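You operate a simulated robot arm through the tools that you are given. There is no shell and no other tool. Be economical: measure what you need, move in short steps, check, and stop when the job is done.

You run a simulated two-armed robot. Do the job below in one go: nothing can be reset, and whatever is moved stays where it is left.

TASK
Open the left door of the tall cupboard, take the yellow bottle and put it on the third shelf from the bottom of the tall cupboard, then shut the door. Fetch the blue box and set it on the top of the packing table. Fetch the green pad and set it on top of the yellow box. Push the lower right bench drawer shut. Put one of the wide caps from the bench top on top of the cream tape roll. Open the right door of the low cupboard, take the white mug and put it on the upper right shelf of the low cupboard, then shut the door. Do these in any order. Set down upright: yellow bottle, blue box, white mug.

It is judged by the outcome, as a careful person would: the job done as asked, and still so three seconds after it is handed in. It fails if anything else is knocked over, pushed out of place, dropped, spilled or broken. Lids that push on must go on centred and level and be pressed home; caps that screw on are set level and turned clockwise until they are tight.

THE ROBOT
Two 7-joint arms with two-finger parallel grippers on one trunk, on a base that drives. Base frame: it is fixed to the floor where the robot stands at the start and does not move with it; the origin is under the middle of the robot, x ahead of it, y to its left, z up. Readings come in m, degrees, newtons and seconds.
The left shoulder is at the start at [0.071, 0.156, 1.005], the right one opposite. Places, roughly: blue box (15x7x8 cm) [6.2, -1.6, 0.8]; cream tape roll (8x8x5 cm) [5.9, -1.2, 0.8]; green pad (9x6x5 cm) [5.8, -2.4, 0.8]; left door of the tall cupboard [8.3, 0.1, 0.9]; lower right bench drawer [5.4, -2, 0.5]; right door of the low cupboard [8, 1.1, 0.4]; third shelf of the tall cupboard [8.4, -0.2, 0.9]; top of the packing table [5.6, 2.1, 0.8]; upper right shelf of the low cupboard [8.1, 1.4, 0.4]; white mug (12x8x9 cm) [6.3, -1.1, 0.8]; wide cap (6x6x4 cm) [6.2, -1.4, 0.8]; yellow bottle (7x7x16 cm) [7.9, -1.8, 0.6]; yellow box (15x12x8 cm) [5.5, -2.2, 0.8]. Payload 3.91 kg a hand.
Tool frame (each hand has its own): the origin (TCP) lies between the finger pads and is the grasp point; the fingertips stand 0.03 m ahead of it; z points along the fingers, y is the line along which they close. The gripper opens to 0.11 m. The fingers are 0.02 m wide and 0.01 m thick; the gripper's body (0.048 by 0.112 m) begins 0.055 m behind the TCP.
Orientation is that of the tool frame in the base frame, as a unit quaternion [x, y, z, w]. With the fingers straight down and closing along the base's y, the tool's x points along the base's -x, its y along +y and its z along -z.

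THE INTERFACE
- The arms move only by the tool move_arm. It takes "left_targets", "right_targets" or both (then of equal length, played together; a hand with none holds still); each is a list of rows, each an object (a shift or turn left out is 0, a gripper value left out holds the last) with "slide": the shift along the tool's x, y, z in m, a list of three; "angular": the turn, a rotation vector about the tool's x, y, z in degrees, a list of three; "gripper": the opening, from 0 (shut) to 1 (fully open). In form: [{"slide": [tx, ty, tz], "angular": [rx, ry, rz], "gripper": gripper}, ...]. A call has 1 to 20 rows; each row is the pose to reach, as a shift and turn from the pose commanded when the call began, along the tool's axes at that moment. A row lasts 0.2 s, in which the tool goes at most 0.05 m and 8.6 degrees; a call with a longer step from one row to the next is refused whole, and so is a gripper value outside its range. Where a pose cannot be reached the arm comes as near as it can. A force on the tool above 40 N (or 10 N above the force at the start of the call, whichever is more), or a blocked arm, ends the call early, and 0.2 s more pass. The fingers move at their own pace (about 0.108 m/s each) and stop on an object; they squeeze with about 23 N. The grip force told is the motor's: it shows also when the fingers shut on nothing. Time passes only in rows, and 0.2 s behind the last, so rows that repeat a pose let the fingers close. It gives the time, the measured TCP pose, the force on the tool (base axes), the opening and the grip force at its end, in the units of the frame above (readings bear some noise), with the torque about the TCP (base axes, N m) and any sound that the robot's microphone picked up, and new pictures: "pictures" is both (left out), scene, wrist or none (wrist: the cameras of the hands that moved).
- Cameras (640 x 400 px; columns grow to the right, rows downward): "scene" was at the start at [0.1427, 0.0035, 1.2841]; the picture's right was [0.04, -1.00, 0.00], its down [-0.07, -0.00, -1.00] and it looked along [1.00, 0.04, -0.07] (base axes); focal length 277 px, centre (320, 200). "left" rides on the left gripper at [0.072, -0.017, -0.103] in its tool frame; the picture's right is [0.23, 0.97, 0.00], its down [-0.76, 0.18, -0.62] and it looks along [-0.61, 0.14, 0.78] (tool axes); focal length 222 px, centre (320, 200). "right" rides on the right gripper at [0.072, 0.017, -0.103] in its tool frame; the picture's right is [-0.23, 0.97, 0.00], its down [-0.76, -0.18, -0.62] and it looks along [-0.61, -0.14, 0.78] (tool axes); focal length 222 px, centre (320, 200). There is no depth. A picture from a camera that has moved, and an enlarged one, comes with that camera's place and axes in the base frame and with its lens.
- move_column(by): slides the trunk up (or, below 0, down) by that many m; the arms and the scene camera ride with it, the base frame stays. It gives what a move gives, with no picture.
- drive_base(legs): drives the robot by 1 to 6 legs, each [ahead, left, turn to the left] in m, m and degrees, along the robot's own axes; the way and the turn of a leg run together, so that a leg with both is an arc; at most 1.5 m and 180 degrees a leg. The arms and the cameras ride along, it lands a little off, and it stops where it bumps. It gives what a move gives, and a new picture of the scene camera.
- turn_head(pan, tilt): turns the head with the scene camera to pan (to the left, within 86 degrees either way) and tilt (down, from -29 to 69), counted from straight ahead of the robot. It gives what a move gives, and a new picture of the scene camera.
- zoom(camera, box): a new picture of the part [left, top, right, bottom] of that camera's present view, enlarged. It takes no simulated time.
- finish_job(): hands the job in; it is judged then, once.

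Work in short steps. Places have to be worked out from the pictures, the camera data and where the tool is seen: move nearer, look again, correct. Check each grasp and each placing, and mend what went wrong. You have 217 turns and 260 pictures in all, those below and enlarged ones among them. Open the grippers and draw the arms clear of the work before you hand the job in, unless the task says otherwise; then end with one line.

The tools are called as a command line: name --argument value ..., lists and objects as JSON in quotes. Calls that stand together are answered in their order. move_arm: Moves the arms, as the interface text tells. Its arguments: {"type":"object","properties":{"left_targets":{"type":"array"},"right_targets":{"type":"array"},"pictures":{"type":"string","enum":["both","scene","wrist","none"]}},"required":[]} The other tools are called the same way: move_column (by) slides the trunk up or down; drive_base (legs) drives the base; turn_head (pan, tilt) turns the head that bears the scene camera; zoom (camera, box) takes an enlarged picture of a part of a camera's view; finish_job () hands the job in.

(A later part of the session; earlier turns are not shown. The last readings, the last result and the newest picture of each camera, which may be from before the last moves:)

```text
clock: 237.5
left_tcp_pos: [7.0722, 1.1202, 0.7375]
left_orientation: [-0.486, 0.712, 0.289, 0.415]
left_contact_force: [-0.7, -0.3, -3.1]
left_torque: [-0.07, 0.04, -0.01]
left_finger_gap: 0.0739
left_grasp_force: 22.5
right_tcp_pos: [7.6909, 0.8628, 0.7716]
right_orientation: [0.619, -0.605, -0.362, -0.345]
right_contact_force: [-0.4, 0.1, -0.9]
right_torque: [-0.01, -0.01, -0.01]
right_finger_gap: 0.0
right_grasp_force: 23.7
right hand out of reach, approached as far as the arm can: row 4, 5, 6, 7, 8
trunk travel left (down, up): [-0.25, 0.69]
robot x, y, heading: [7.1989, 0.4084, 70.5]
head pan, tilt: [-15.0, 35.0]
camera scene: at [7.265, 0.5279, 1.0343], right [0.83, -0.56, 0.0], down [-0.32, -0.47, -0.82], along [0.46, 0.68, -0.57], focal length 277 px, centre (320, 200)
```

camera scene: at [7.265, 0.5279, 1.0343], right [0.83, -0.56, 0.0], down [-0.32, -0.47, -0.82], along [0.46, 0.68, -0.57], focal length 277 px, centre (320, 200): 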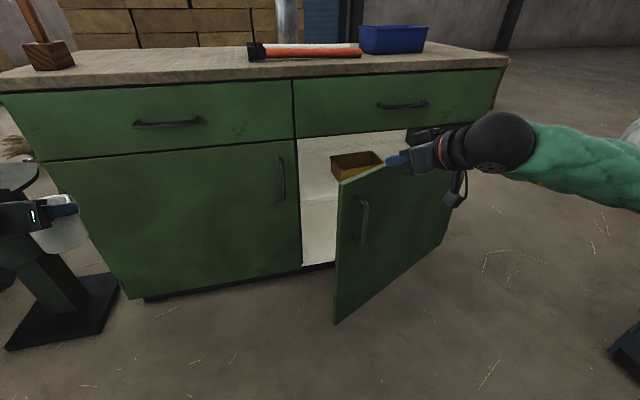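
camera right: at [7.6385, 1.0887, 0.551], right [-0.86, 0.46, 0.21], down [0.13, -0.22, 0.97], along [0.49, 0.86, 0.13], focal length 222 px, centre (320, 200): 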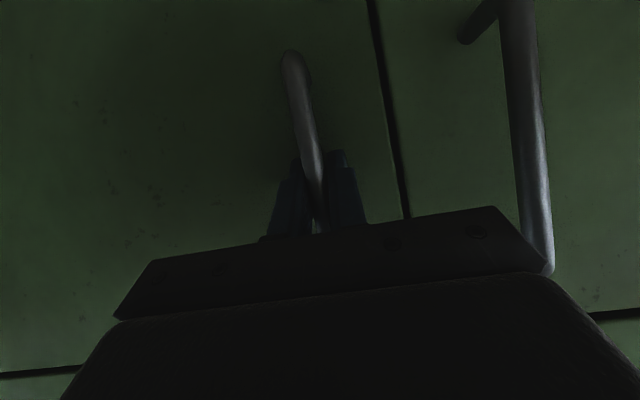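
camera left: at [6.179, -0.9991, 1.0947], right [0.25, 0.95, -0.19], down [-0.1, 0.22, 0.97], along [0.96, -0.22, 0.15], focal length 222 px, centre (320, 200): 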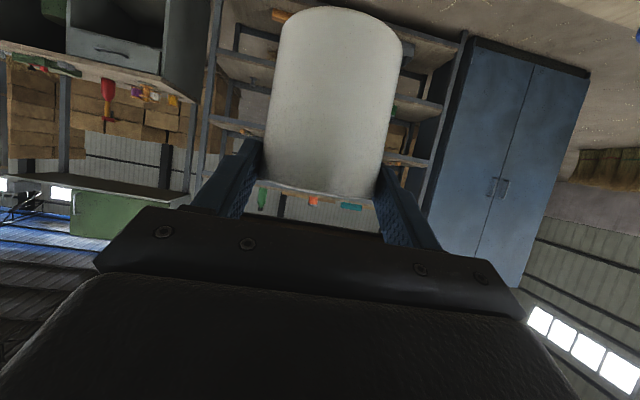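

Door stays. I bring the closed right hand up to vertical and over the top of the door into the gap behind it (≈(7.854,1.03), z 0.83).

move_arm --right_targets '[{"slide": [-0.03, 0, -0.01], "angular": [0, 7.5, 0]}, {"slide": [-0.055, -0.02, -0.01], "angular": [0, 15, 0]}, {"slide": [-0.07, -0.045, 0.01], "angular": [0, 22.5, 0]}, {"slide": [-0.085, -0.07, 0.03], "angular": [0, 30, 0]}, {"slide": [-0.1, -0.095, 0.05], "angular": [0, 37.5, 0]}, {"slide": [-0.11, -0.12, 0.07], "angular": [0, 45, 0]}, {"slide": [-0.12, -0.145, 0.09], "angular": [0, 52.5, 0]}, {"slide": [-0.1325, -0.167, 0.1106], "angular": [0, 60, 0]}, {"slide": [-0.1325, -0.167, 0.1106], "angular": [0, 60, 0]}]' --pictures "both"

```text
clock: 239.5
left_tcp_pos: [7.0728, 1.1195, 0.7372]
left_orientation: [-0.486, 0.712, 0.29, 0.416]
left_contact_force: [0.1, -0.2, -3.2]
left_torque: [-0.04, 0.02, -0.03]
left_finger_gap: 0.0739
left_grasp_force: 22.7
right_tcp_pos: [7.8525, 1.0292, 0.829]
right_orientation: [0.717, -0.697, -0.005, 0.002]
right_contact_force: [0.1, 0.3, -0.5]
right_torque: [0.0, -0.01, 0.01]
right_finger_gap: 0.0
right_grasp_force: 22.4
trunk travel left (down, up): [-0.25, 0.69]
robot x, y, heading: [7.1974, 0.402, 70.7]
head pan, tilt: [-15.0, 35.0]
camera scene: at [7.2651, 0.5282, 1.0342], right [0.83, -0.56, 0.0], down [-0.32, -0.47, -0.82], along [0.46, 0.68, -0.57], focal length 277 px, centre (320, 200)
camera right: at [7.839, 0.9544, 0.9325], right [-0.98, 0.2, 0.01], down [0.16, 0.76, 0.62], along [0.12, 0.61, -0.78], focal length 222 px, centre (320, 200)
```

scene: 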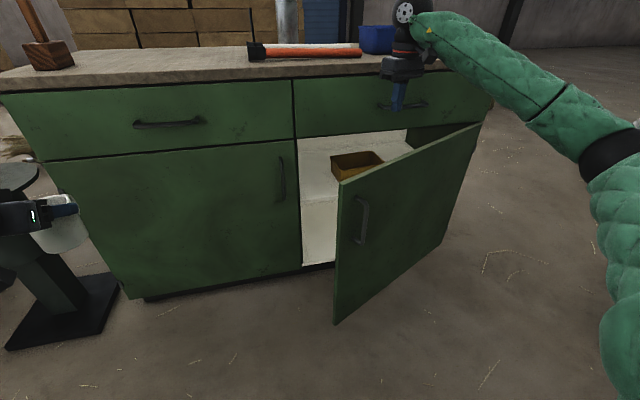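
right: 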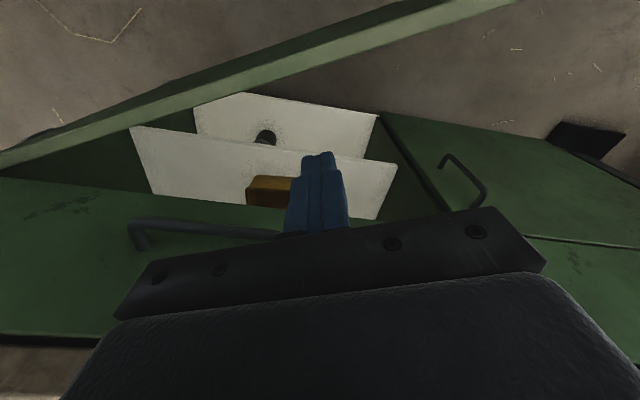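

The hand is above the gap. Lower 16 cm so the fingertips sit behind the door, then sweep it open.

move_arm --right_targets '[{"slide": [0, 0, 0.04]}, {"slide": [0, 0, 0.08]}, {"slide": [0, 0, 0.12]}, {"slide": [0, 0, 0.16]}]' --pictures "wrist"

```text
clock: 240.5
left_tcp_pos: [7.0729, 1.1197, 0.7388]
left_orientation: [-0.486, 0.712, 0.289, 0.416]
left_contact_force: [0.6, -0.5, -2.4]
left_torque: [-0.06, 0.05, 0.0]
left_finger_gap: 0.0741
left_grasp_force: 22.9
right_tcp_pos: [7.8512, 1.0282, 0.6672]
right_orientation: [0.717, -0.697, -0.005, 0.002]
right_contact_force: [0.1, 0.1, 0.0]
right_torque: [0.02, -0.02, 0.02]
right_finger_gap: 0.0
right_grasp_force: 22.9
trunk travel left (down, up): [-0.25, 0.69]
robot x, y, heading: [7.1972, 0.4068, 70.5]
head pan, tilt: [-15.0, 35.0]
camera right: at [7.838, 0.9544, 0.772], right [-0.98, 0.2, 0.01], down [0.16, 0.76, 0.62], along [0.12, 0.61, -0.78], focal length 222 px, centre (320, 200)
```

right: 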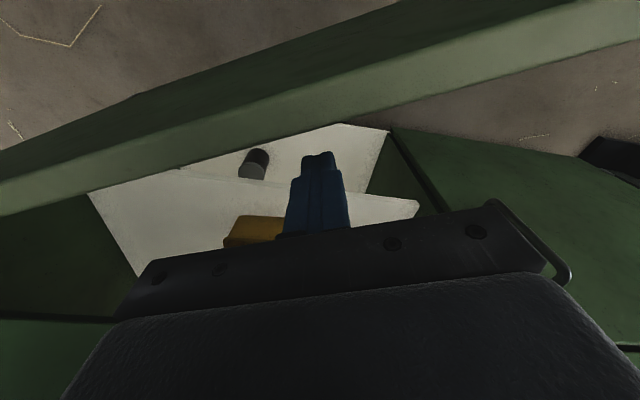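

Fingers are behind the door. I go 3 cm deeper and sweep along the hinge arc to open it further.

move_arm --right_targets '[{"slide": [0.005, 0, 0.03]}, {"slide": [0.034, -0.006, 0.03]}, {"slide": [0.074, -0.0065, 0.03]}, {"slide": [0.118, -0.009, 0.03]}, {"slide": [0.159, -0.016, 0.03]}, {"slide": [0.2, -0.026, 0.03]}, {"slide": [0.239, -0.04, 0.03]}, {"slide": [0.277, -0.0575, 0.03]}, {"slide": [0.314, -0.078, 0.03]}, {"slide": [0.349, -0.1017, 0.03]}]' --pictures "scene"

```text
clock: 242.4
left_tcp_pos: [7.073, 1.1181, 0.7376]
left_orientation: [-0.486, 0.712, 0.289, 0.416]
left_contact_force: [0.7, -0.8, -3.0]
left_torque: [-0.08, 0.01, 0.03]
left_finger_gap: 0.0737
left_grasp_force: 22.4
right_tcp_pos: [7.9269, 0.736, 0.6311]
right_orientation: [0.716, -0.698, 0.004, 0.005]
right_contact_force: [-3.4, -4.7, 23.5]
right_torque: [0.06, -1.5, -0.27]
right_finger_gap: 0.0001
right_grasp_force: 22.8
right hand out of reach, approached as far as the arm can: row 9
trunk travel left (down, up): [-0.25, 0.69]
robot x, y, heading: [7.1973, 0.4094, 70.7]
head pan, tilt: [-15.0, 35.0]
stopped in row 9 (right hand): the force on the tool passed its limit at 131 N (the readings are from after the stop); the commanded pose is now the measured one
camera scene: at [7.2649, 0.5274, 1.0349], right [0.83, -0.56, 0.0], down [-0.32, -0.47, -0.82], along [0.46, 0.68, -0.57], focal length 277 px, centre (320, 200)
```

scene: 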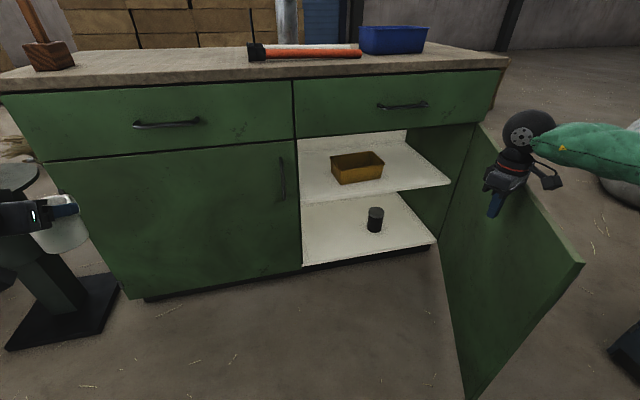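

Door ~60° open; upper shelf has a tan bin with free space either side. My hand is still behind the door, so driving 0.3 m to the right will both swing it past 90° and align the left hand with the shelf.

drive_base --legs '[[0, -0.15, 0], [0, -0.15, 0]]'

```text
clock: 243.6
left_tcp_pos: [7.1669, 1.0863, 0.7373]
left_orientation: [-0.487, 0.712, 0.289, 0.415]
left_contact_force: [-0.4, 0.1, -2.9]
left_torque: [-0.08, 0.04, 0.01]
left_finger_gap: 0.0735
left_grasp_force: 22.7
right_tcp_pos: [8.0208, 0.7034, 0.6314]
right_orientation: [0.716, -0.698, 0.005, 0.005]
right_contact_force: [-3.3, -3.7, 9.0]
right_torque: [0.2, -0.69, -0.23]
right_finger_gap: 0.0
right_grasp_force: 23.0
trunk travel left (down, up): [-0.25, 0.69]
robot x, y, heading: [7.2927, 0.3738, 70.7]
head pan, tilt: [-15.0, 35.0]
stopped in leg 1: the force on the tool passed its limit at 60 N (the readings are from after the stop); the commanded pose is now the measured one
camera scene: at [7.3583, 0.4953, 1.034], right [0.83, -0.56, 0.0], down [-0.32, -0.47, -0.82], along [0.46, 0.68, -0.57], focal length 277 px, centre (320, 200)
```

scene: 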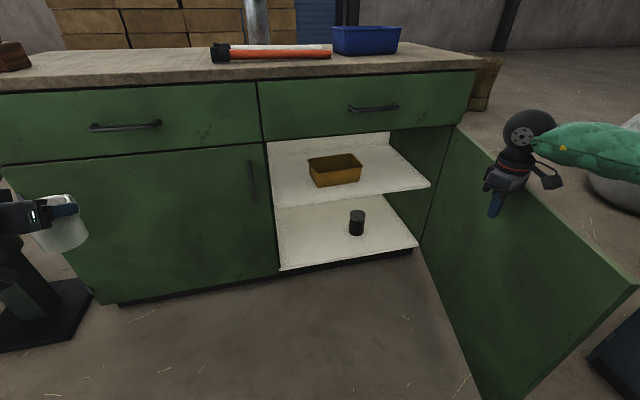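

It works; there's an upward force so the hand is resting on the door's top edge. I raise 2 cm and continue driving right.

move_arm --right_targets '[{"slide": [0, 0, -0.01]}, {"slide": [0, 0, -0.02]}]' --pictures "none"

drive_base --legs '[[0, -0.1, 0], [0, -0.1, 0]]'

```text
clock: 244.2
left_tcp_pos: [7.1654, 1.0868, 0.737]
left_orientation: [-0.486, 0.712, 0.289, 0.415]
left_contact_force: [0.5, -0.4, -3.4]
left_torque: [-0.04, 0.02, 0.03]
left_finger_gap: 0.0738
left_grasp_force: 23.3
right_tcp_pos: [8.0216, 0.705, 0.6497]
right_orientation: [0.715, -0.699, 0.004, 0.006]
right_contact_force: [0.2, 0.6, 0.4]
right_torque: [-0.01, 0.02, -0.01]
right_finger_gap: 0.0001
right_grasp_force: 23.4
trunk travel left (down, up): [-0.25, 0.69]
robot x, y, heading: [7.291, 0.3699, 70.7]
head pan, tilt: [-15.0, 35.0]
```

```text
clock: 246.1
left_tcp_pos: [7.3344, 1.0281, 0.7382]
left_orientation: [-0.486, 0.713, 0.286, 0.418]
left_contact_force: [0.6, -0.2, -3.0]
left_torque: [-0.09, 0.04, -0.01]
left_finger_gap: 0.0742
left_grasp_force: 23.2
right_tcp_pos: [8.1837, 0.6465, 0.6501]
right_orientation: [0.718, -0.696, 0.003, 0.01]
right_contact_force: [-0.4, 0.8, 0.4]
right_torque: [0.01, -0.03, -0.02]
right_finger_gap: 0.0
right_grasp_force: 22.7
trunk travel left (down, up): [-0.25, 0.69]
robot x, y, heading: [7.4607, 0.3133, 70.3]
head pan, tilt: [-15.0, 35.0]
stopped in leg 2: the robot was blocked; the commanded pose is now the measured one
camera scene: at [7.5225, 0.4357, 1.0359], right [0.82, -0.57, 0.01], down [-0.32, -0.47, -0.82], along [0.47, 0.67, -0.57], focal length 277 px, centre (320, 200)
```

scene: 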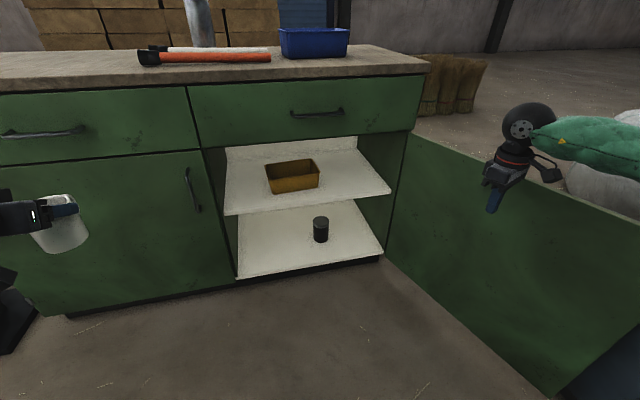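

Door is past 90° and clear. Left spot on the upper shelf (z≈0.435, u 6.69–6.86 beside the bin) suits the left hand. I move the mug in front of it at entry height first.

move_arm --left_targets '[{"slide": [0.0182, -0.0359, 0.0102], "angular": [0, -1.1, 1.3]}, {"slide": [0.0364, -0.0718, 0.0204], "angular": [0, -1.1, 1.3]}, {"slide": [0.0547, -0.1077, 0.0307], "angular": [0, -1.1, 1.3]}, {"slide": [0.0729, -0.1436, 0.0409], "angular": [0, -1.1, 1.3]}, {"slide": [0.0911, -0.1794, 0.0511], "angular": [0, -1.1, 1.3]}, {"slide": [0.1093, -0.2153, 0.0613], "angular": [0, -1.1, 1.3]}, {"slide": [0.1276, -0.2512, 0.0716], "angular": [0, -1.1, 1.3]}, {"slide": [0.1458, -0.2871, 0.0818], "angular": [0, -1.1, 1.3]}, {"slide": [0.164, -0.323, 0.092], "angular": [0, -1.1, 1.3]}, {"slide": [0.164, -0.323, 0.092], "angular": [0, -1.1, 1.3]}]' --pictures "both"

```text
clock: 248.3
left_tcp_pos: [7.6352, 0.9095, 0.5474]
left_orientation: [-0.476, 0.713, 0.295, 0.422]
left_contact_force: [-0.8, -0.5, -3.3]
left_torque: [-0.06, 0.02, 0.02]
left_finger_gap: 0.0738
left_grasp_force: 23.0
left hand out of reach, approached as far as the arm can: row 3
right_tcp_pos: [8.1829, 0.6465, 0.6493]
right_orientation: [0.717, -0.697, 0.005, 0.009]
right_contact_force: [-0.5, 0.5, 0.4]
right_torque: [0.01, -0.01, 0.01]
right_finger_gap: 0.0001
right_grasp_force: 23.0
trunk travel left (down, up): [-0.25, 0.69]
robot x, y, heading: [7.4602, 0.3156, 70.5]
head pan, tilt: [-15.0, 35.0]
camera scene: at [7.5221, 0.4356, 1.0346], right [0.82, -0.57, 0.01], down [-0.32, -0.47, -0.82], along [0.47, 0.67, -0.57], focal length 277 px, centre (320, 200)
camera left: at [7.6035, 0.7889, 0.531], right [-0.95, 0.27, -0.18], down [-0.22, -0.12, 0.97], along [0.24, 0.96, 0.17], focal length 222 px, centre (320, 200)
```

scene: 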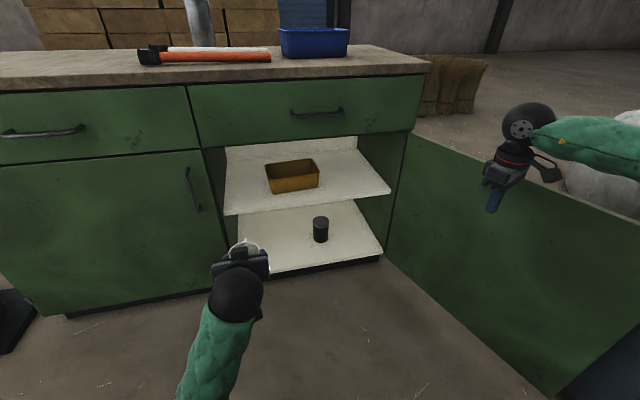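
left: 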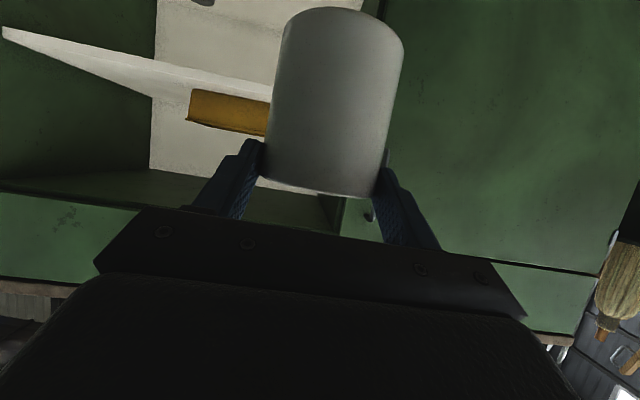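

Aligned: 5 cm clear of the left edge, bin to the right, bottom 2.5 cm above shelf level. Insert 25 cm first.

move_arm --left_targets '[{"slide": [-0.0193, 0.0003, 0.0362]}, {"slide": [-0.0385, 0.0006, 0.0724]}, {"slide": [-0.0578, 0.0009, 0.1086]}, {"slide": [-0.0771, 0.0012, 0.1448]}, {"slide": [-0.0964, 0.0015, 0.181]}, {"slide": [-0.1175, 0.0019, 0.2208]}, {"slide": [-0.1175, 0.0019, 0.2208]}]' --pictures "both"

```text
clock: 249.9
left_tcp_pos: [7.7276, 1.1429, 0.548]
left_orientation: [-0.476, 0.713, 0.295, 0.421]
left_contact_force: [1.1, 0.5, -2.3]
left_torque: [-0.08, 0.01, -0.01]
left_finger_gap: 0.074
left_grasp_force: 23.1
right_tcp_pos: [8.1838, 0.6476, 0.6488]
right_orientation: [0.718, -0.696, 0.004, 0.008]
right_contact_force: [0.1, 0.1, -0.8]
right_torque: [0.01, 0.02, -0.02]
right_finger_gap: 0.0
right_grasp_force: 23.0
trunk travel left (down, up): [-0.25, 0.69]
robot x, y, heading: [7.4608, 0.3168, 70.6]
head pan, tilt: [-15.0, 35.0]
camera scene: at [7.5222, 0.4358, 1.0346], right [0.82, -0.57, 0.01], down [-0.32, -0.47, -0.82], along [0.47, 0.67, -0.57], focal length 277 px, centre (320, 200)
camera left: at [7.6958, 1.0227, 0.5317], right [-0.95, 0.27, -0.18], down [-0.22, -0.12, 0.97], along [0.24, 0.96, 0.17], focal length 222 px, centre (320, 200)
```

scene: 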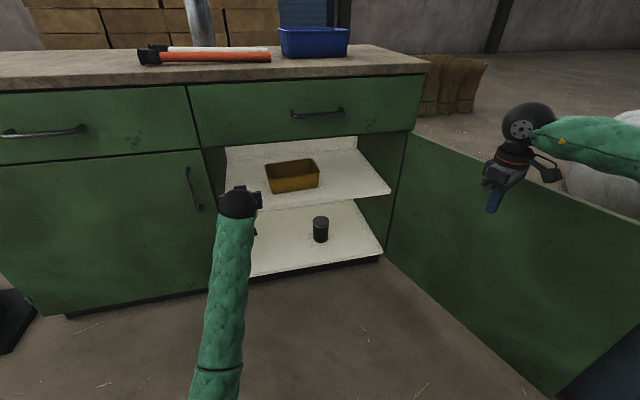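
left: 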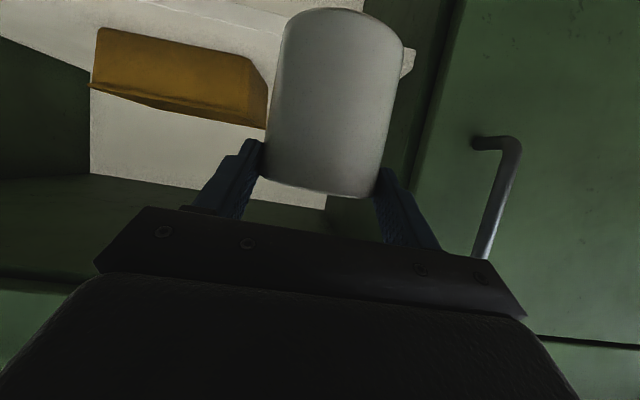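

Still clear of the left door handle and bin. Insert the remaining 16 cm.

move_arm --left_targets '[{"slide": [-0.0188, 0.0003, 0.0353]}, {"slide": [-0.0376, 0.0006, 0.0706]}, {"slide": [-0.0564, 0.0009, 0.106]}, {"slide": [-0.0752, 0.0012, 0.1413]}, {"slide": [-0.0752, 0.0012, 0.1413]}]' --pictures "both"

```text
clock: 251.1
left_tcp_pos: [7.786, 1.2934, 0.547]
left_orientation: [-0.475, 0.713, 0.295, 0.422]
left_contact_force: [-0.5, -0.2, -2.7]
left_torque: [-0.09, 0.05, 0.02]
left_finger_gap: 0.0736
left_grasp_force: 23.0
right_tcp_pos: [8.1832, 0.6462, 0.6487]
right_orientation: [0.717, -0.697, 0.004, 0.008]
right_contact_force: [0.4, -0.7, 0.3]
right_torque: [0.01, 0.01, 0.0]
right_finger_gap: 0.0
right_grasp_force: 23.1
trunk travel left (down, up): [-0.25, 0.69]
robot x, y, heading: [7.462, 0.3103, 70.4]
head pan, tilt: [-15.0, 35.0]
camera scene: at [7.5222, 0.436, 1.0346], right [0.82, -0.57, 0.01], down [-0.32, -0.47, -0.82], along [0.47, 0.67, -0.57], focal length 277 px, centre (320, 200)
camera left: at [7.7546, 1.1721, 0.5311], right [-0.95, 0.27, -0.18], down [-0.22, -0.12, 0.97], along [0.24, 0.96, 0.17], focal length 222 px, centre (320, 200)
```

scene: 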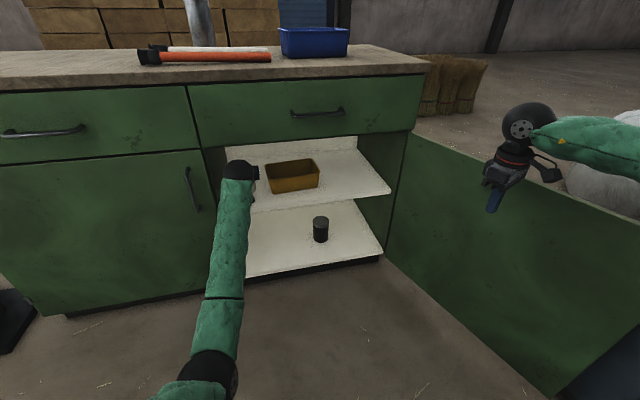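
left: 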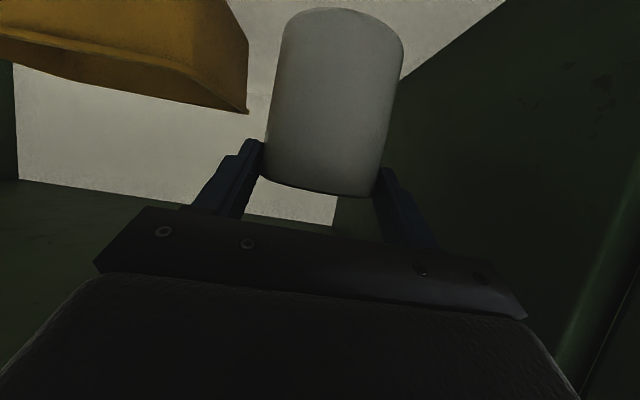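

In place. Lower gently until the mug base touches the shelf.

move_arm --left_targets '[{"slide": [0.0088, -0.0002, 0.0047]}, {"slide": [0.0159, -0.0003, 0.0085]}, {"slide": [0.0194, -0.0004, 0.0103]}, {"slide": [0.0221, -0.0005, 0.0118]}, {"slide": [0.0238, -0.0005, 0.0127]}]' --pictures "none"

```text
clock: 252.3
left_tcp_pos: [7.7854, 1.2933, 0.5209]
left_orientation: [-0.476, 0.713, 0.296, 0.422]
left_contact_force: [-0.5, -0.3, -2.8]
left_torque: [-0.08, 0.02, 0.03]
left_finger_gap: 0.0739
left_grasp_force: 23.2
right_tcp_pos: [8.1814, 0.6471, 0.6493]
right_orientation: [0.717, -0.697, 0.004, 0.008]
right_contact_force: [-0.2, 0.2, 0.5]
right_torque: [0.01, 0.01, 0.02]
right_finger_gap: 0.0
right_grasp_force: 22.5
trunk travel left (down, up): [-0.25, 0.69]
robot x, y, heading: [7.4613, 0.3119, 70.6]
head pan, tilt: [-15.0, 35.0]
```

Not touching yet at 0.521; continue a few mm at a time.

move_arm --left_targets '[{"slide": [0.0026, 0, 0.0014]}, {"slide": [0.0053, -0.0001, 0.0028]}, {"slide": [0.0079, -0.0002, 0.0042]}, {"slide": [0.0106, -0.0002, 0.0056]}, {"slide": [0.0106, -0.0002, 0.0056]}]' --pictures "wrist"

```text
clock: 253.5
left_tcp_pos: [7.7854, 1.293, 0.5092]
left_orientation: [-0.475, 0.713, 0.295, 0.422]
left_contact_force: [0.4, -0.1, -2.1]
left_torque: [-0.05, 0.01, -0.01]
left_finger_gap: 0.0737
left_grasp_force: 22.5
right_tcp_pos: [8.1836, 0.6461, 0.6485]
right_orientation: [0.717, -0.696, 0.004, 0.009]
right_contact_force: [-0.6, -0.1, 0.7]
right_torque: [0.01, 0.01, -0.01]
right_finger_gap: 0.0002
right_grasp_force: 22.4
trunk travel left (down, up): [-0.25, 0.69]
robot x, y, heading: [7.4598, 0.3135, 70.6]
head pan, tilt: [-15.0, 35.0]
camera left: at [7.7538, 1.1719, 0.4925], right [-0.95, 0.27, -0.18], down [-0.22, -0.12, 0.97], along [0.24, 0.96, 0.17], focal length 222 px, centre (320, 200)
```

left: 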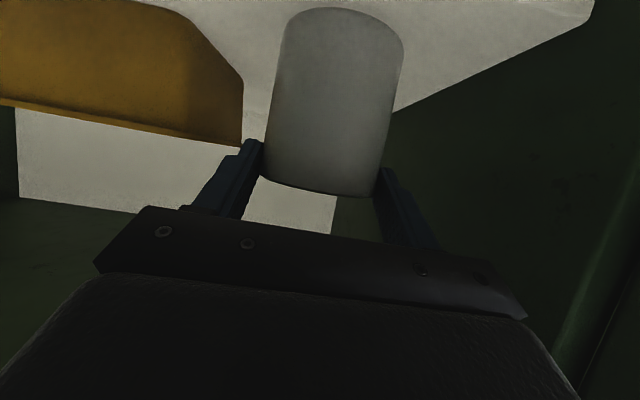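

Still hanging; continue lowering.

move_arm --left_targets '[{"slide": [0.0026, 0, 0.0014]}, {"slide": [0.0053, -0.0001, 0.0028]}, {"slide": [0.0079, -0.0002, 0.0042]}, {"slide": [0.0106, -0.0002, 0.0056]}, {"slide": [0.0106, -0.0002, 0.0056]}]' --pictures "none"

```text
clock: 254.7
left_tcp_pos: [7.785, 1.2925, 0.4987]
left_orientation: [-0.475, 0.712, 0.296, 0.423]
left_contact_force: [-6.2, 0.5, 16.0]
left_torque: [0.25, -0.13, 0.08]
left_finger_gap: 0.0738
left_grasp_force: 22.8
right_tcp_pos: [8.1825, 0.6485, 0.6498]
right_orientation: [0.719, -0.695, 0.003, 0.007]
right_contact_force: [-0.4, -0.3, 0.5]
right_torque: [-0.03, 0.0, -0.01]
right_finger_gap: 0.0
right_grasp_force: 22.7
trunk travel left (down, up): [-0.25, 0.69]
robot x, y, heading: [7.4589, 0.3155, 70.5]
head pan, tilt: [-15.0, 35.0]
```

Contact (16 N). Open fully and withdraw straight back.

move_arm --left_targets '[{"slide": [-0.001, 0, -0.0005], "gripper": 0.95}, {"slide": [-0.001, 0, -0.0005], "gripper": 0.95}, {"slide": [-0.001, 0, -0.0005], "gripper": 0.95}, {"slide": [0.008, 0, -0.03]}, {"slide": [0.02, -0.0003, -0.065]}, {"slide": [0.038, -0.0006, -0.1]}, {"slide": [0.056, -0.001, -0.135]}, {"slide": [0.074, -0.0013, -0.17]}, {"slide": [0.092, -0.0016, -0.205]}]' --pictures "both"

```text
clock: 256.7
left_tcp_pos: [7.6894, 1.1404, 0.6338]
left_orientation: [-0.448, 0.675, 0.36, 0.463]
left_contact_force: [0.0, -0.3, -0.2]
left_torque: [0.02, 0.01, -0.01]
left_finger_gap: 0.1044
left_grasp_force: 0.1
right_tcp_pos: [8.1833, 0.6473, 0.6485]
right_orientation: [0.717, -0.697, 0.003, 0.009]
right_contact_force: [0.7, -0.2, -0.4]
right_torque: [0.0, 0.0, -0.02]
right_finger_gap: 0.0
right_grasp_force: 23.2
trunk travel left (down, up): [-0.25, 0.69]
robot x, y, heading: [7.4607, 0.31, 70.4]
head pan, tilt: [-15.0, 35.0]
stopped in row 9 (left hand): the arm was blocked; the commanded pose is now the measured one
camera scene: at [7.5226, 0.4365, 1.0352], right [0.82, -0.57, 0.01], down [-0.32, -0.47, -0.82], along [0.47, 0.67, -0.57], focal length 277 px, centre (320, 200)
camera left: at [7.6611, 1.0236, 0.5957], right [-0.95, 0.27, -0.15], down [-0.23, -0.3, 0.93], along [0.21, 0.92, 0.34], focal length 222 px, centre (320, 200)
```

scene: 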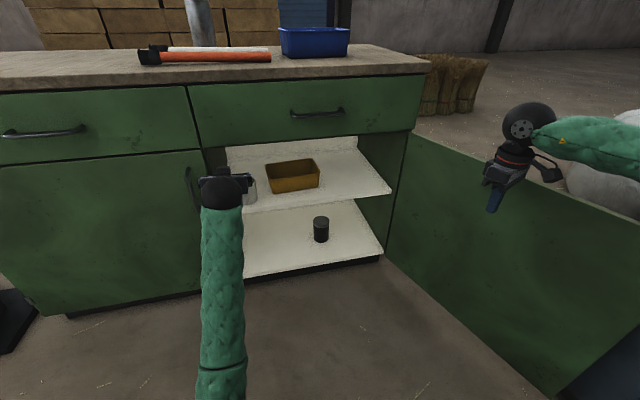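
left: 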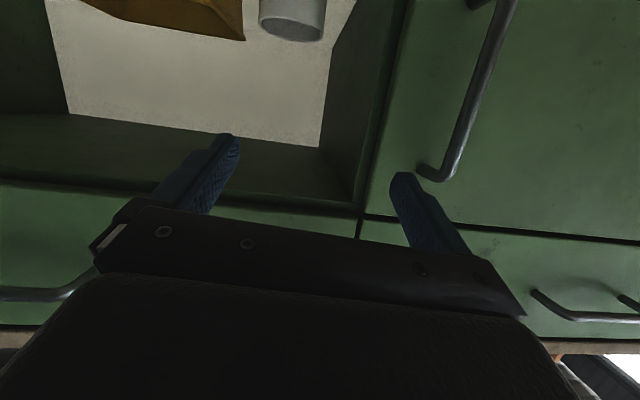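

The mug stands on the shelf. The hand snagged a bit near the left door handle; I close the fingers a little and back further out, slightly to the right.

move_arm --left_targets '[{"slide": [0, -0.01, 0], "gripper": 0.4}, {"slide": [0.005, -0.02, -0.015], "gripper": 0.4}, {"slide": [0.014, -0.02, -0.045], "gripper": 0.4}, {"slide": [0.024, -0.02, -0.08], "gripper": 0.4}, {"slide": [0.037, -0.02, -0.114], "gripper": 0.4}, {"slide": [0.047, -0.02, -0.15], "gripper": 0.4}]' --pictures "scene"

```text
clock: 257.9
left_tcp_pos: [7.6552, 1.0695, 0.739]
left_orientation: [-0.416, 0.633, 0.424, 0.496]
left_contact_force: [-0.5, 0.8, -0.4]
left_torque: [-0.02, -0.01, -0.03]
left_finger_gap: 0.0439
left_grasp_force: 0.1
right_tcp_pos: [8.1836, 0.6473, 0.6484]
right_orientation: [0.717, -0.697, 0.003, 0.009]
right_contact_force: [0.1, 0.0, 0.4]
right_torque: [-0.02, 0.0, -0.04]
right_finger_gap: 0.0
right_grasp_force: 23.0
trunk travel left (down, up): [-0.25, 0.69]
robot x, y, heading: [7.4568, 0.3139, 70.8]
head pan, tilt: [-15.0, 35.0]
stopped in row 5 (left hand): the arm was blocked; the commanded pose is now the measured one
camera scene: at [7.5226, 0.4366, 1.0346], right [0.82, -0.57, 0.01], down [-0.32, -0.47, -0.82], along [0.47, 0.67, -0.57], focal length 277 px, centre (320, 200)
```

scene: 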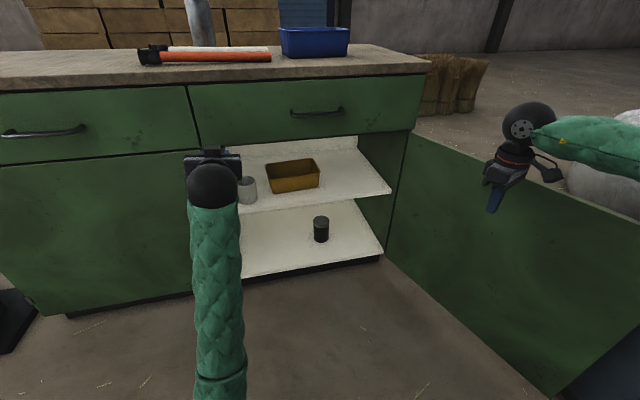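

The arm is nearing its folding limit in that posture. I instead rotate the hand back toward vertical while moving it up and left.

move_arm --left_targets '[{"slide": [-0.02, 0.01, -0.005], "angular": [0, 8, 0]}, {"slide": [-0.04, 0.03, -0.01], "angular": [0, 16, 0]}, {"slide": [-0.06, 0.05, -0.015], "angular": [0, 24, 0]}, {"slide": [-0.08, 0.07, -0.02], "angular": [0, 32, 0]}, {"slide": [-0.1, 0.09, -0.025], "angular": [0, 40, 0]}, {"slide": [-0.12, 0.11, -0.03], "angular": [0, 48, 0]}, {"slide": [-0.13, 0.13, -0.05], "angular": [0, 56, 0]}, {"slide": [-0.14, 0.15, -0.07], "angular": [0, 64, 0]}, {"slide": [-0.14, 0.16, -0.1], "angular": [0, 72, 0]}, {"slide": [-0.14, 0.17, -0.13], "angular": [0, 80, 0]}]' --pictures "scene"

```text
clock: 260.1
left_tcp_pos: [7.2938, 1.2075, 0.8764]
left_orientation: [-0.59, 0.805, 0.054, -0.025]
left_contact_force: [0.4, -0.3, 0.1]
left_torque: [0.0, 0.03, -0.01]
left_finger_gap: 0.0438
left_grasp_force: 0.0
left hand out of reach, approached as far as the arm can: row 5, 6, 7, 8, 9, 10
right_tcp_pos: [8.1828, 0.6485, 0.6467]
right_orientation: [0.718, -0.696, 0.003, 0.009]
right_contact_force: [-0.9, 0.9, -0.7]
right_torque: [-0.03, 0.0, 0.01]
right_finger_gap: 0.0
right_grasp_force: 23.7
trunk travel left (down, up): [-0.25, 0.69]
robot x, y, heading: [7.4604, 0.3155, 70.4]
head pan, tilt: [-15.0, 35.0]
camera scene: at [7.5228, 0.437, 1.0344], right [0.82, -0.57, 0.01], down [-0.32, -0.47, -0.82], along [0.47, 0.67, -0.57], focal length 277 px, centre (320, 200)
```

scene: 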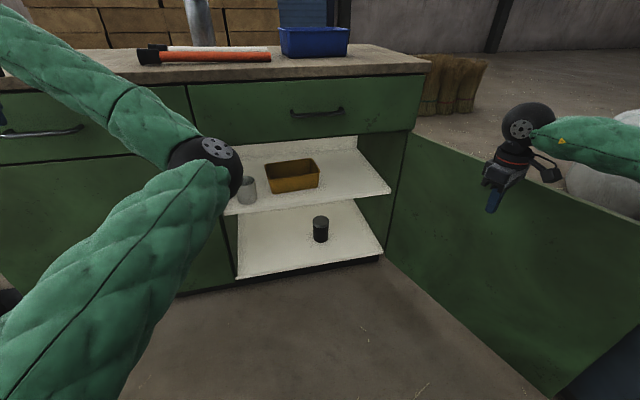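

The left arm changed elbow side, but touches nothing and the mug stands. I raise the trunk to give room.

move_column --by 0.35

turn_head --pan 15 --tilt 40

```text
clock: 263.5
left_tcp_pos: [7.2923, 1.2074, 1.2266]
left_orientation: [-0.591, 0.805, 0.055, -0.025]
left_contact_force: [-0.1, 0.3, 0.1]
left_torque: [-0.02, -0.02, 0.01]
left_finger_gap: 0.0443
left_grasp_force: 0.1
right_tcp_pos: [8.1826, 0.6468, 0.998]
right_orientation: [0.718, -0.696, 0.003, 0.01]
right_contact_force: [1.0, 1.6, 0.0]
right_torque: [-0.03, 0.0, -0.01]
right_finger_gap: 0.0
right_grasp_force: 22.8
trunk travel left (down, up): [-0.6, 0.34]
robot x, y, heading: [7.4584, 0.3149, 70.3]
head pan, tilt: [-15.0, 35.0]
```

```text
clock: 264.5
left_tcp_pos: [7.2927, 1.207, 1.2272]
left_orientation: [-0.591, 0.804, 0.056, -0.025]
left_contact_force: [0.0, 0.4, 0.9]
left_torque: [0.0, 0.01, 0.02]
left_finger_gap: 0.0439
left_grasp_force: 0.1
right_tcp_pos: [8.1835, 0.6474, 0.9977]
right_orientation: [0.718, -0.696, 0.003, 0.009]
right_contact_force: [-0.6, -0.7, 0.9]
right_torque: [0.0, -0.04, 0.0]
right_finger_gap: 0.0
right_grasp_force: 23.0
trunk travel left (down, up): [-0.6, 0.34]
robot x, y, heading: [7.4633, 0.3139, 70.6]
head pan, tilt: [15.0, 40.0]
camera scene: at [7.48, 0.4488, 1.377], right [1.0, -0.08, 0.0], down [-0.05, -0.64, -0.77], along [0.06, 0.76, -0.64], focal length 277 px, centre (320, 200)
```

scene: 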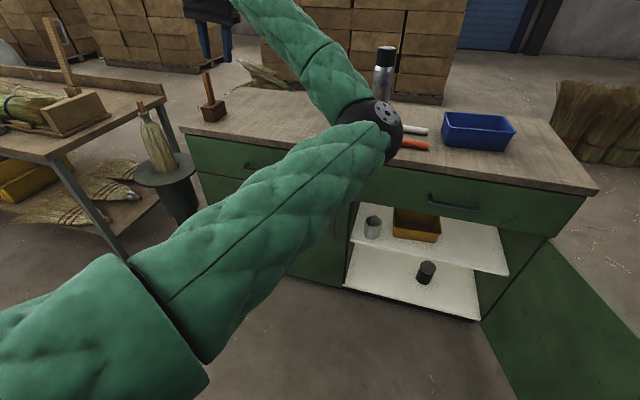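

Elbow is in front of me; I sweep the left hand out to the left side to unwind it.

move_arm --left_targets '[{"slide": [0.0335, 0.029, -0.005]}, {"slide": [0.067, 0.058, -0.01]}, {"slide": [0.1, 0.087, -0.015]}, {"slide": [0.134, 0.116, -0.02]}, {"slide": [0.167, 0.145, -0.025]}, {"slide": [0.2, 0.174, -0.03]}, {"slide": [0.2345, 0.203, -0.035]}, {"slide": [0.268, 0.232, -0.04]}, {"slide": [0.3, 0.261, -0.045]}, {"slide": [0.335, 0.29, -0.05]}]' --pictures "scene"

```text
clock: 266.7
left_tcp_pos: [6.9227, 0.9732, 1.3027]
left_orientation: [-0.59, 0.805, 0.056, -0.026]
left_contact_force: [0.4, 0.1, -0.3]
left_torque: [-0.01, 0.02, 0.01]
left_finger_gap: 0.044
left_grasp_force: 0.0
right_tcp_pos: [8.1826, 0.6471, 0.9964]
right_orientation: [0.717, -0.697, 0.002, 0.01]
right_contact_force: [0.9, 0.3, 0.1]
right_torque: [-0.03, 0.0, -0.01]
right_finger_gap: 0.0
right_grasp_force: 23.1
trunk travel left (down, up): [-0.6, 0.34]
robot x, y, heading: [7.463, 0.3119, 70.6]
head pan, tilt: [15.0, 40.0]
camera scene: at [7.4799, 0.4488, 1.3764], right [1.0, -0.08, 0.0], down [-0.05, -0.64, -0.77], along [0.06, 0.76, -0.64], focal length 277 px, centre (320, 200)
```

scene: 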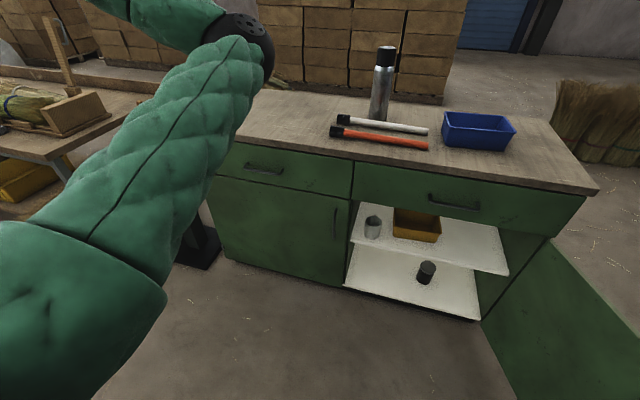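

Better. I extend the left hand further out to straighten the arm.

move_arm --left_targets '[{"slide": [0.02, 0.035, 0.0]}, {"slide": [0.04, 0.07, 0.0]}, {"slide": [0.06, 0.105, 0.0]}, {"slide": [0.08, 0.14, 0.0]}, {"slide": [0.1, 0.175, 0.0]}, {"slide": [0.12, 0.21, 0.0]}, {"slide": [0.14, 0.245, 0.0]}, {"slide": [0.16, 0.28, 0]}, {"slide": [0.16, 0.28, 0]}]' --pictures "scene"

```text
clock: 268.7
left_tcp_pos: [6.6091, 0.9015, 1.3329]
left_orientation: [-0.59, 0.805, 0.056, -0.025]
left_contact_force: [0.2, 0.3, -0.5]
left_torque: [-0.01, 0.02, 0.0]
left_finger_gap: 0.044
left_grasp_force: 0.0
right_tcp_pos: [8.182, 0.6485, 0.9959]
right_orientation: [0.718, -0.696, 0.002, 0.01]
right_contact_force: [-0.3, -0.5, -0.1]
right_torque: [0.03, 0.01, -0.05]
right_finger_gap: 0.0
right_grasp_force: 23.5
trunk travel left (down, up): [-0.6, 0.34]
robot x, y, heading: [7.4635, 0.3135, 70.5]
head pan, tilt: [15.0, 40.0]
camera scene: at [7.4799, 0.4483, 1.3765], right [1.0, -0.08, 0.0], down [-0.05, -0.64, -0.77], along [0.06, 0.76, -0.64], focal length 277 px, centre (320, 200)
```

scene: 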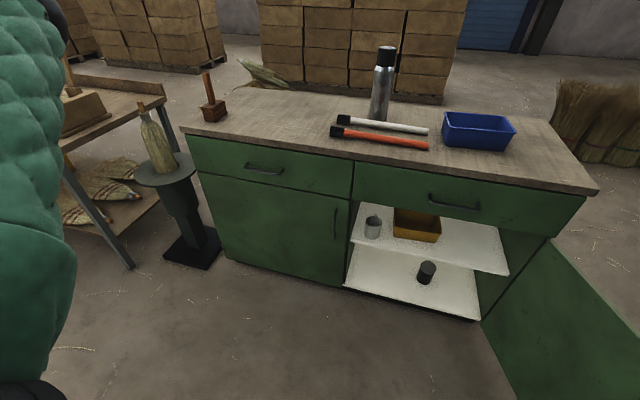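

Mug stands upright on the shelf. Now look at the open door to plan shutting it.

turn_head --pan -55 --tilt 45

```text
clock: 270.1
left_tcp_pos: [6.6084, 0.9016, 1.3326]
left_orientation: [-0.591, 0.804, 0.056, -0.026]
left_contact_force: [-0.4, 0.3, 0.2]
left_torque: [-0.01, 0.01, -0.02]
left_finger_gap: 0.0438
left_grasp_force: 0.1
right_tcp_pos: [8.182, 0.6476, 0.9959]
right_orientation: [0.718, -0.696, 0.002, 0.01]
right_contact_force: [1.0, -0.2, 0.1]
right_torque: [0.0, 0.02, -0.01]
right_finger_gap: 0.0
right_grasp_force: 23.2
trunk travel left (down, up): [-0.6, 0.34]
robot x, y, heading: [7.4612, 0.3165, 70.3]
head pan, tilt: [-55.0, 45.0]
camera scene: at [7.5516, 0.3854, 1.3698], right [0.27, -0.96, 0.0], down [-0.68, -0.19, -0.71], along [0.68, 0.19, -0.7], focal length 277 px, centre (320, 200)
```

scene: 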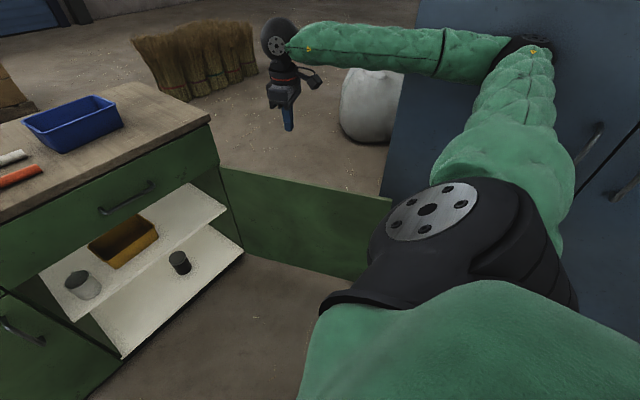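

Door is open ~112°, and my right elbow sits against the tall cupboard. I bring both hands in (left back toward home, right to the front) before turning to face the door.

move_arm --left_targets '[{"slide": [-0.012, -0.042, 0.0]}, {"slide": [-0.024, -0.084, 0.0]}, {"slide": [-0.036, -0.126, 0.0]}, {"slide": [-0.048, -0.168, 0.0]}, {"slide": [-0.06, -0.21, 0.0]}, {"slide": [-0.072, -0.252, 0.0]}, {"slide": [-0.084, -0.294, 0.0]}, {"slide": [-0.096, -0.336, 0]}, {"slide": [-0.108, -0.378, 0]}, {"slide": [-0.12, -0.42, 0]}, {"slide": [-0.132, -0.462, 0]}, {"slide": [-0.144, -0.504, 0]}]' --right_targets '[{"slide": [-0.01, 0.03, -0.01]}, {"slide": [-0.02, 0.06, -0.02]}, {"slide": [-0.03, 0.09, -0.03]}, {"slide": [-0.04, 0.12, -0.04]}, {"slide": [-0.05, 0.15, -0.05]}, {"slide": [-0.06, 0.18, -0.06]}, {"slide": [-0.07, 0.21, -0.07]}, {"slide": [-0.08, 0.24, -0.08]}, {"slide": [-0.09, 0.27, -0.09]}, {"slide": [-0.1, 0.3, -0.1]}, {"slide": [-0.11, 0.33, -0.11]}, {"slide": [-0.11, 0.33, -0.11]}]' --pictures "none"

turn_head --pan 10 --tilt 40

```text
clock: 272.7
left_tcp_pos: [7.1365, 0.8893, 1.277]
left_orientation: [-0.591, 0.804, 0.059, -0.028]
left_contact_force: [-0.1, 0.7, 0.8]
left_torque: [0.01, 0.05, 0.02]
left_finger_gap: 0.0439
left_grasp_force: 0.0
right_tcp_pos: [7.8565, 0.75, 1.1065]
right_orientation: [0.718, -0.696, 0.0, 0.011]
right_contact_force: [0.7, 0.8, -0.3]
right_torque: [0.02, 0.03, -0.03]
right_finger_gap: 0.0002
right_grasp_force: 23.3
trunk travel left (down, up): [-0.6, 0.34]
robot x, y, heading: [7.4654, 0.3136, 70.4]
head pan, tilt: [-55.0, 45.0]
```

```text
clock: 274.0
left_tcp_pos: [7.1351, 0.8883, 1.2782]
left_orientation: [-0.591, 0.804, 0.058, -0.027]
left_contact_force: [0.0, 0.4, -0.1]
left_torque: [-0.01, -0.02, 0.03]
left_finger_gap: 0.044
left_grasp_force: 0.1
right_tcp_pos: [7.8548, 0.7487, 1.1072]
right_orientation: [0.718, -0.696, 0.0, 0.011]
right_contact_force: [-0.1, -0.5, 0.0]
right_torque: [0.02, 0.0, -0.02]
right_finger_gap: 0.0001
right_grasp_force: 22.7
trunk travel left (down, up): [-0.6, 0.34]
robot x, y, heading: [7.4645, 0.3116, 70.7]
head pan, tilt: [10.0, 40.0]
camera scene: at [7.4936, 0.446, 1.3767], right [0.99, -0.17, 0.0], down [-0.11, -0.63, -0.77], along [0.13, 0.76, -0.64], focal length 277 px, centre (320, 200)
```

scene: 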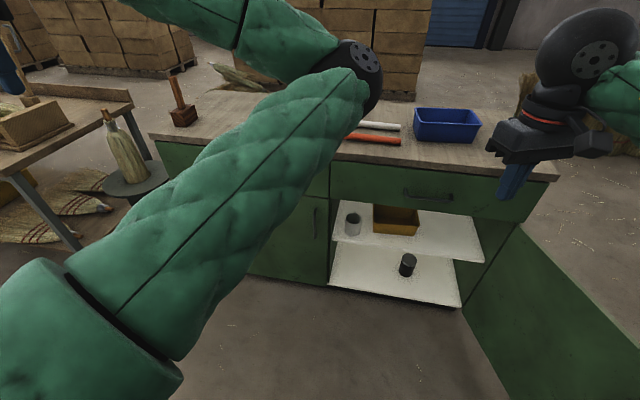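

The left elbow is still in front. I straighten the arm fully to the left and swing it forward so the elbow can drop to the outside.

move_arm --left_targets '[{"slide": [0.0, 0.045, 0.0]}, {"slide": [0.0, 0.09, 0.0]}, {"slide": [0.0, 0.135, 0.0]}, {"slide": [0.0, 0.18, 0.0]}, {"slide": [0.0, 0.225, 0.0]}, {"slide": [0.0, 0.27, 0.0]}, {"slide": [0.0, 0.315, 0.0]}, {"slide": [0.0, 0.36, 0]}, {"slide": [0.0, 0.405, 0]}, {"slide": [0.0, 0.45, 0]}, {"slide": [0.0, 0.495, 0.01]}, {"slide": [0.0, 0.54, 0.02]}, {"slide": [0.0, 0.585, 0.03]}, {"slide": [0, 0.62, 0.04]}, {"slide": [-0.04, 0.62, 0.05]}, {"slide": [-0.08, 0.62, 0.06]}, {"slide": [-0.12, 0.61, 0.07]}, {"slide": [-0.16, 0.6, 0.08]}, {"slide": [-0.2, 0.58, 0.09]}, {"slide": [-0.24, 0.56, 0.1]}]' --pictures "scene"

```text
clock: 278.2
left_tcp_pos: [6.6662, 1.288, 1.2543]
left_orientation: [-0.59, 0.805, 0.058, -0.027]
left_contact_force: [-0.1, -1.0, -0.5]
left_torque: [0.01, 0.03, 0.0]
left_finger_gap: 0.044
left_grasp_force: 0.1
right_tcp_pos: [7.8558, 0.7496, 1.107]
right_orientation: [0.718, -0.696, 0.0, 0.011]
right_contact_force: [0.2, 0.3, -0.8]
right_torque: [-0.02, 0.0, 0.01]
right_finger_gap: 0.0
right_grasp_force: 23.1
trunk travel left (down, up): [-0.6, 0.34]
robot x, y, heading: [7.4581, 0.3147, 70.4]
head pan, tilt: [10.0, 40.0]
camera scene: at [7.4936, 0.4468, 1.3766], right [0.99, -0.16, 0.0], down [-0.11, -0.63, -0.77], along [0.13, 0.76, -0.64], focal length 277 px, centre (320, 200)
```

scene: 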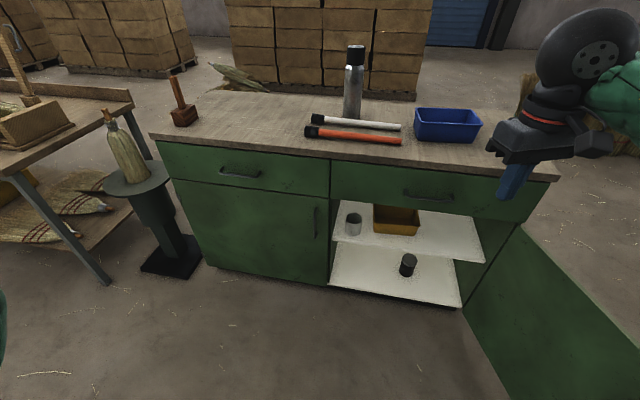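

Now bring the hand inward and check which side the elbow takes.

move_arm --left_targets '[{"slide": [0.01, -0.042, 0.0]}, {"slide": [0.02, -0.084, 0.0]}, {"slide": [0.03, -0.126, 0.0]}, {"slide": [0.04, -0.168, 0.0]}, {"slide": [0.05, -0.21, 0.0]}, {"slide": [0.06, -0.252, 0.0]}, {"slide": [0.07, -0.294, 0.0]}, {"slide": [0.08, -0.336, 0]}, {"slide": [0.09, -0.378, 0]}, {"slide": [0.1, -0.42, 0]}]' --pictures "scene"

```text
clock: 280.4
left_tcp_pos: [7.0351, 1.0682, 1.2022]
left_orientation: [-0.59, 0.804, 0.058, -0.028]
left_contact_force: [-0.1, -0.8, -0.2]
left_torque: [0.01, 0.02, 0.03]
left_finger_gap: 0.0438
left_grasp_force: 0.0
right_tcp_pos: [7.8566, 0.7487, 1.1072]
right_orientation: [0.718, -0.696, 0.0, 0.01]
right_contact_force: [0.0, 0.2, 1.1]
right_torque: [-0.03, 0.02, -0.02]
right_finger_gap: 0.0
right_grasp_force: 23.0
trunk travel left (down, up): [-0.6, 0.34]
robot x, y, heading: [7.4604, 0.3148, 70.6]
head pan, tilt: [10.0, 40.0]
camera scene: at [7.4947, 0.4457, 1.3768], right [0.99, -0.16, 0.0], down [-0.11, -0.63, -0.77], along [0.13, 0.76, -0.64], focal length 277 px, centre (320, 200)
```

scene: 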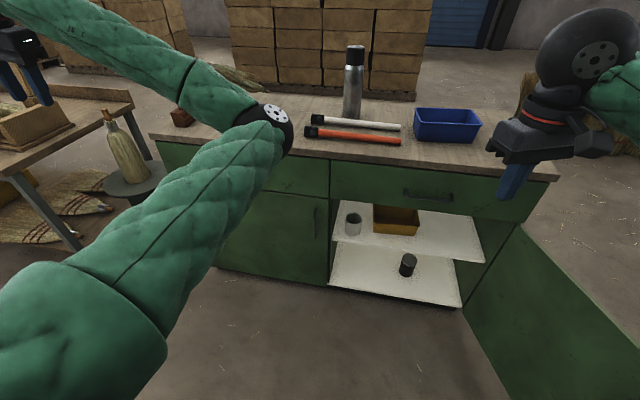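

Still in front. I try the reverse of the motion that flipped it: tool horizontal, close in front of the body.

move_arm --left_targets '[{"slide": [-0.014, -0.04, 0.008], "angular": [0, -7, 0]}, {"slide": [-0.028, -0.08, 0.016], "angular": [0, -14, 0]}, {"slide": [-0.042, -0.12, 0.024], "angular": [0, -21, 0]}, {"slide": [-0.056, -0.16, 0.032], "angular": [0, -28, 0]}, {"slide": [-0.07, -0.2, 0.04], "angular": [0, -35, 0]}, {"slide": [-0.084, -0.24, 0.048], "angular": [0, -42, 0]}, {"slide": [-0.098, -0.28, 0.056], "angular": [0, -49, 0]}, {"slide": [-0.112, -0.32, 0.064], "angular": [0, -56, 0]}, {"slide": [-0.126, -0.36, 0.072], "angular": [0, -63, 0]}, {"slide": [-0.14, -0.4, 0.08], "angular": [0, -70, 0]}, {"slide": [-0.154, -0.44, 0.088], "angular": [0, -77, 0]}, {"slide": [-0.168, -0.48, 0.096], "angular": [0, -80, 0]}]' --pictures "scene"

```text
clock: 282.4
left_tcp_pos: [7.3612, 1.0887, 1.2275]
left_orientation: [-0.464, 0.653, 0.408, 0.437]
left_contact_force: [-0.9, 0.5, 0.0]
left_torque: [0.0, 0.02, -0.02]
left_finger_gap: 0.044
left_grasp_force: 0.1
left hand out of reach, approached as far as the arm can: row 5, 6
right_tcp_pos: [7.8563, 0.7485, 1.1071]
right_orientation: [0.718, -0.696, 0.0, 0.012]
right_contact_force: [0.2, 0.7, 0.6]
right_torque: [0.01, 0.0, -0.03]
right_finger_gap: 0.0001
right_grasp_force: 23.1
trunk travel left (down, up): [-0.6, 0.34]
robot x, y, heading: [7.4611, 0.3135, 70.4]
head pan, tilt: [10.0, 40.0]
stopped in row 9 (left hand): the arm was blocked; the commanded pose is now the measured one
camera scene: at [7.4938, 0.4458, 1.3768], right [0.99, -0.17, 0.0], down [-0.11, -0.63, -0.77], along [0.13, 0.76, -0.64], focal length 277 px, centre (320, 200)
```

scene: 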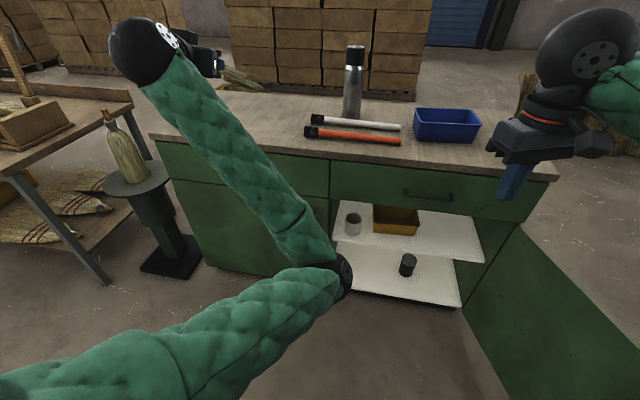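

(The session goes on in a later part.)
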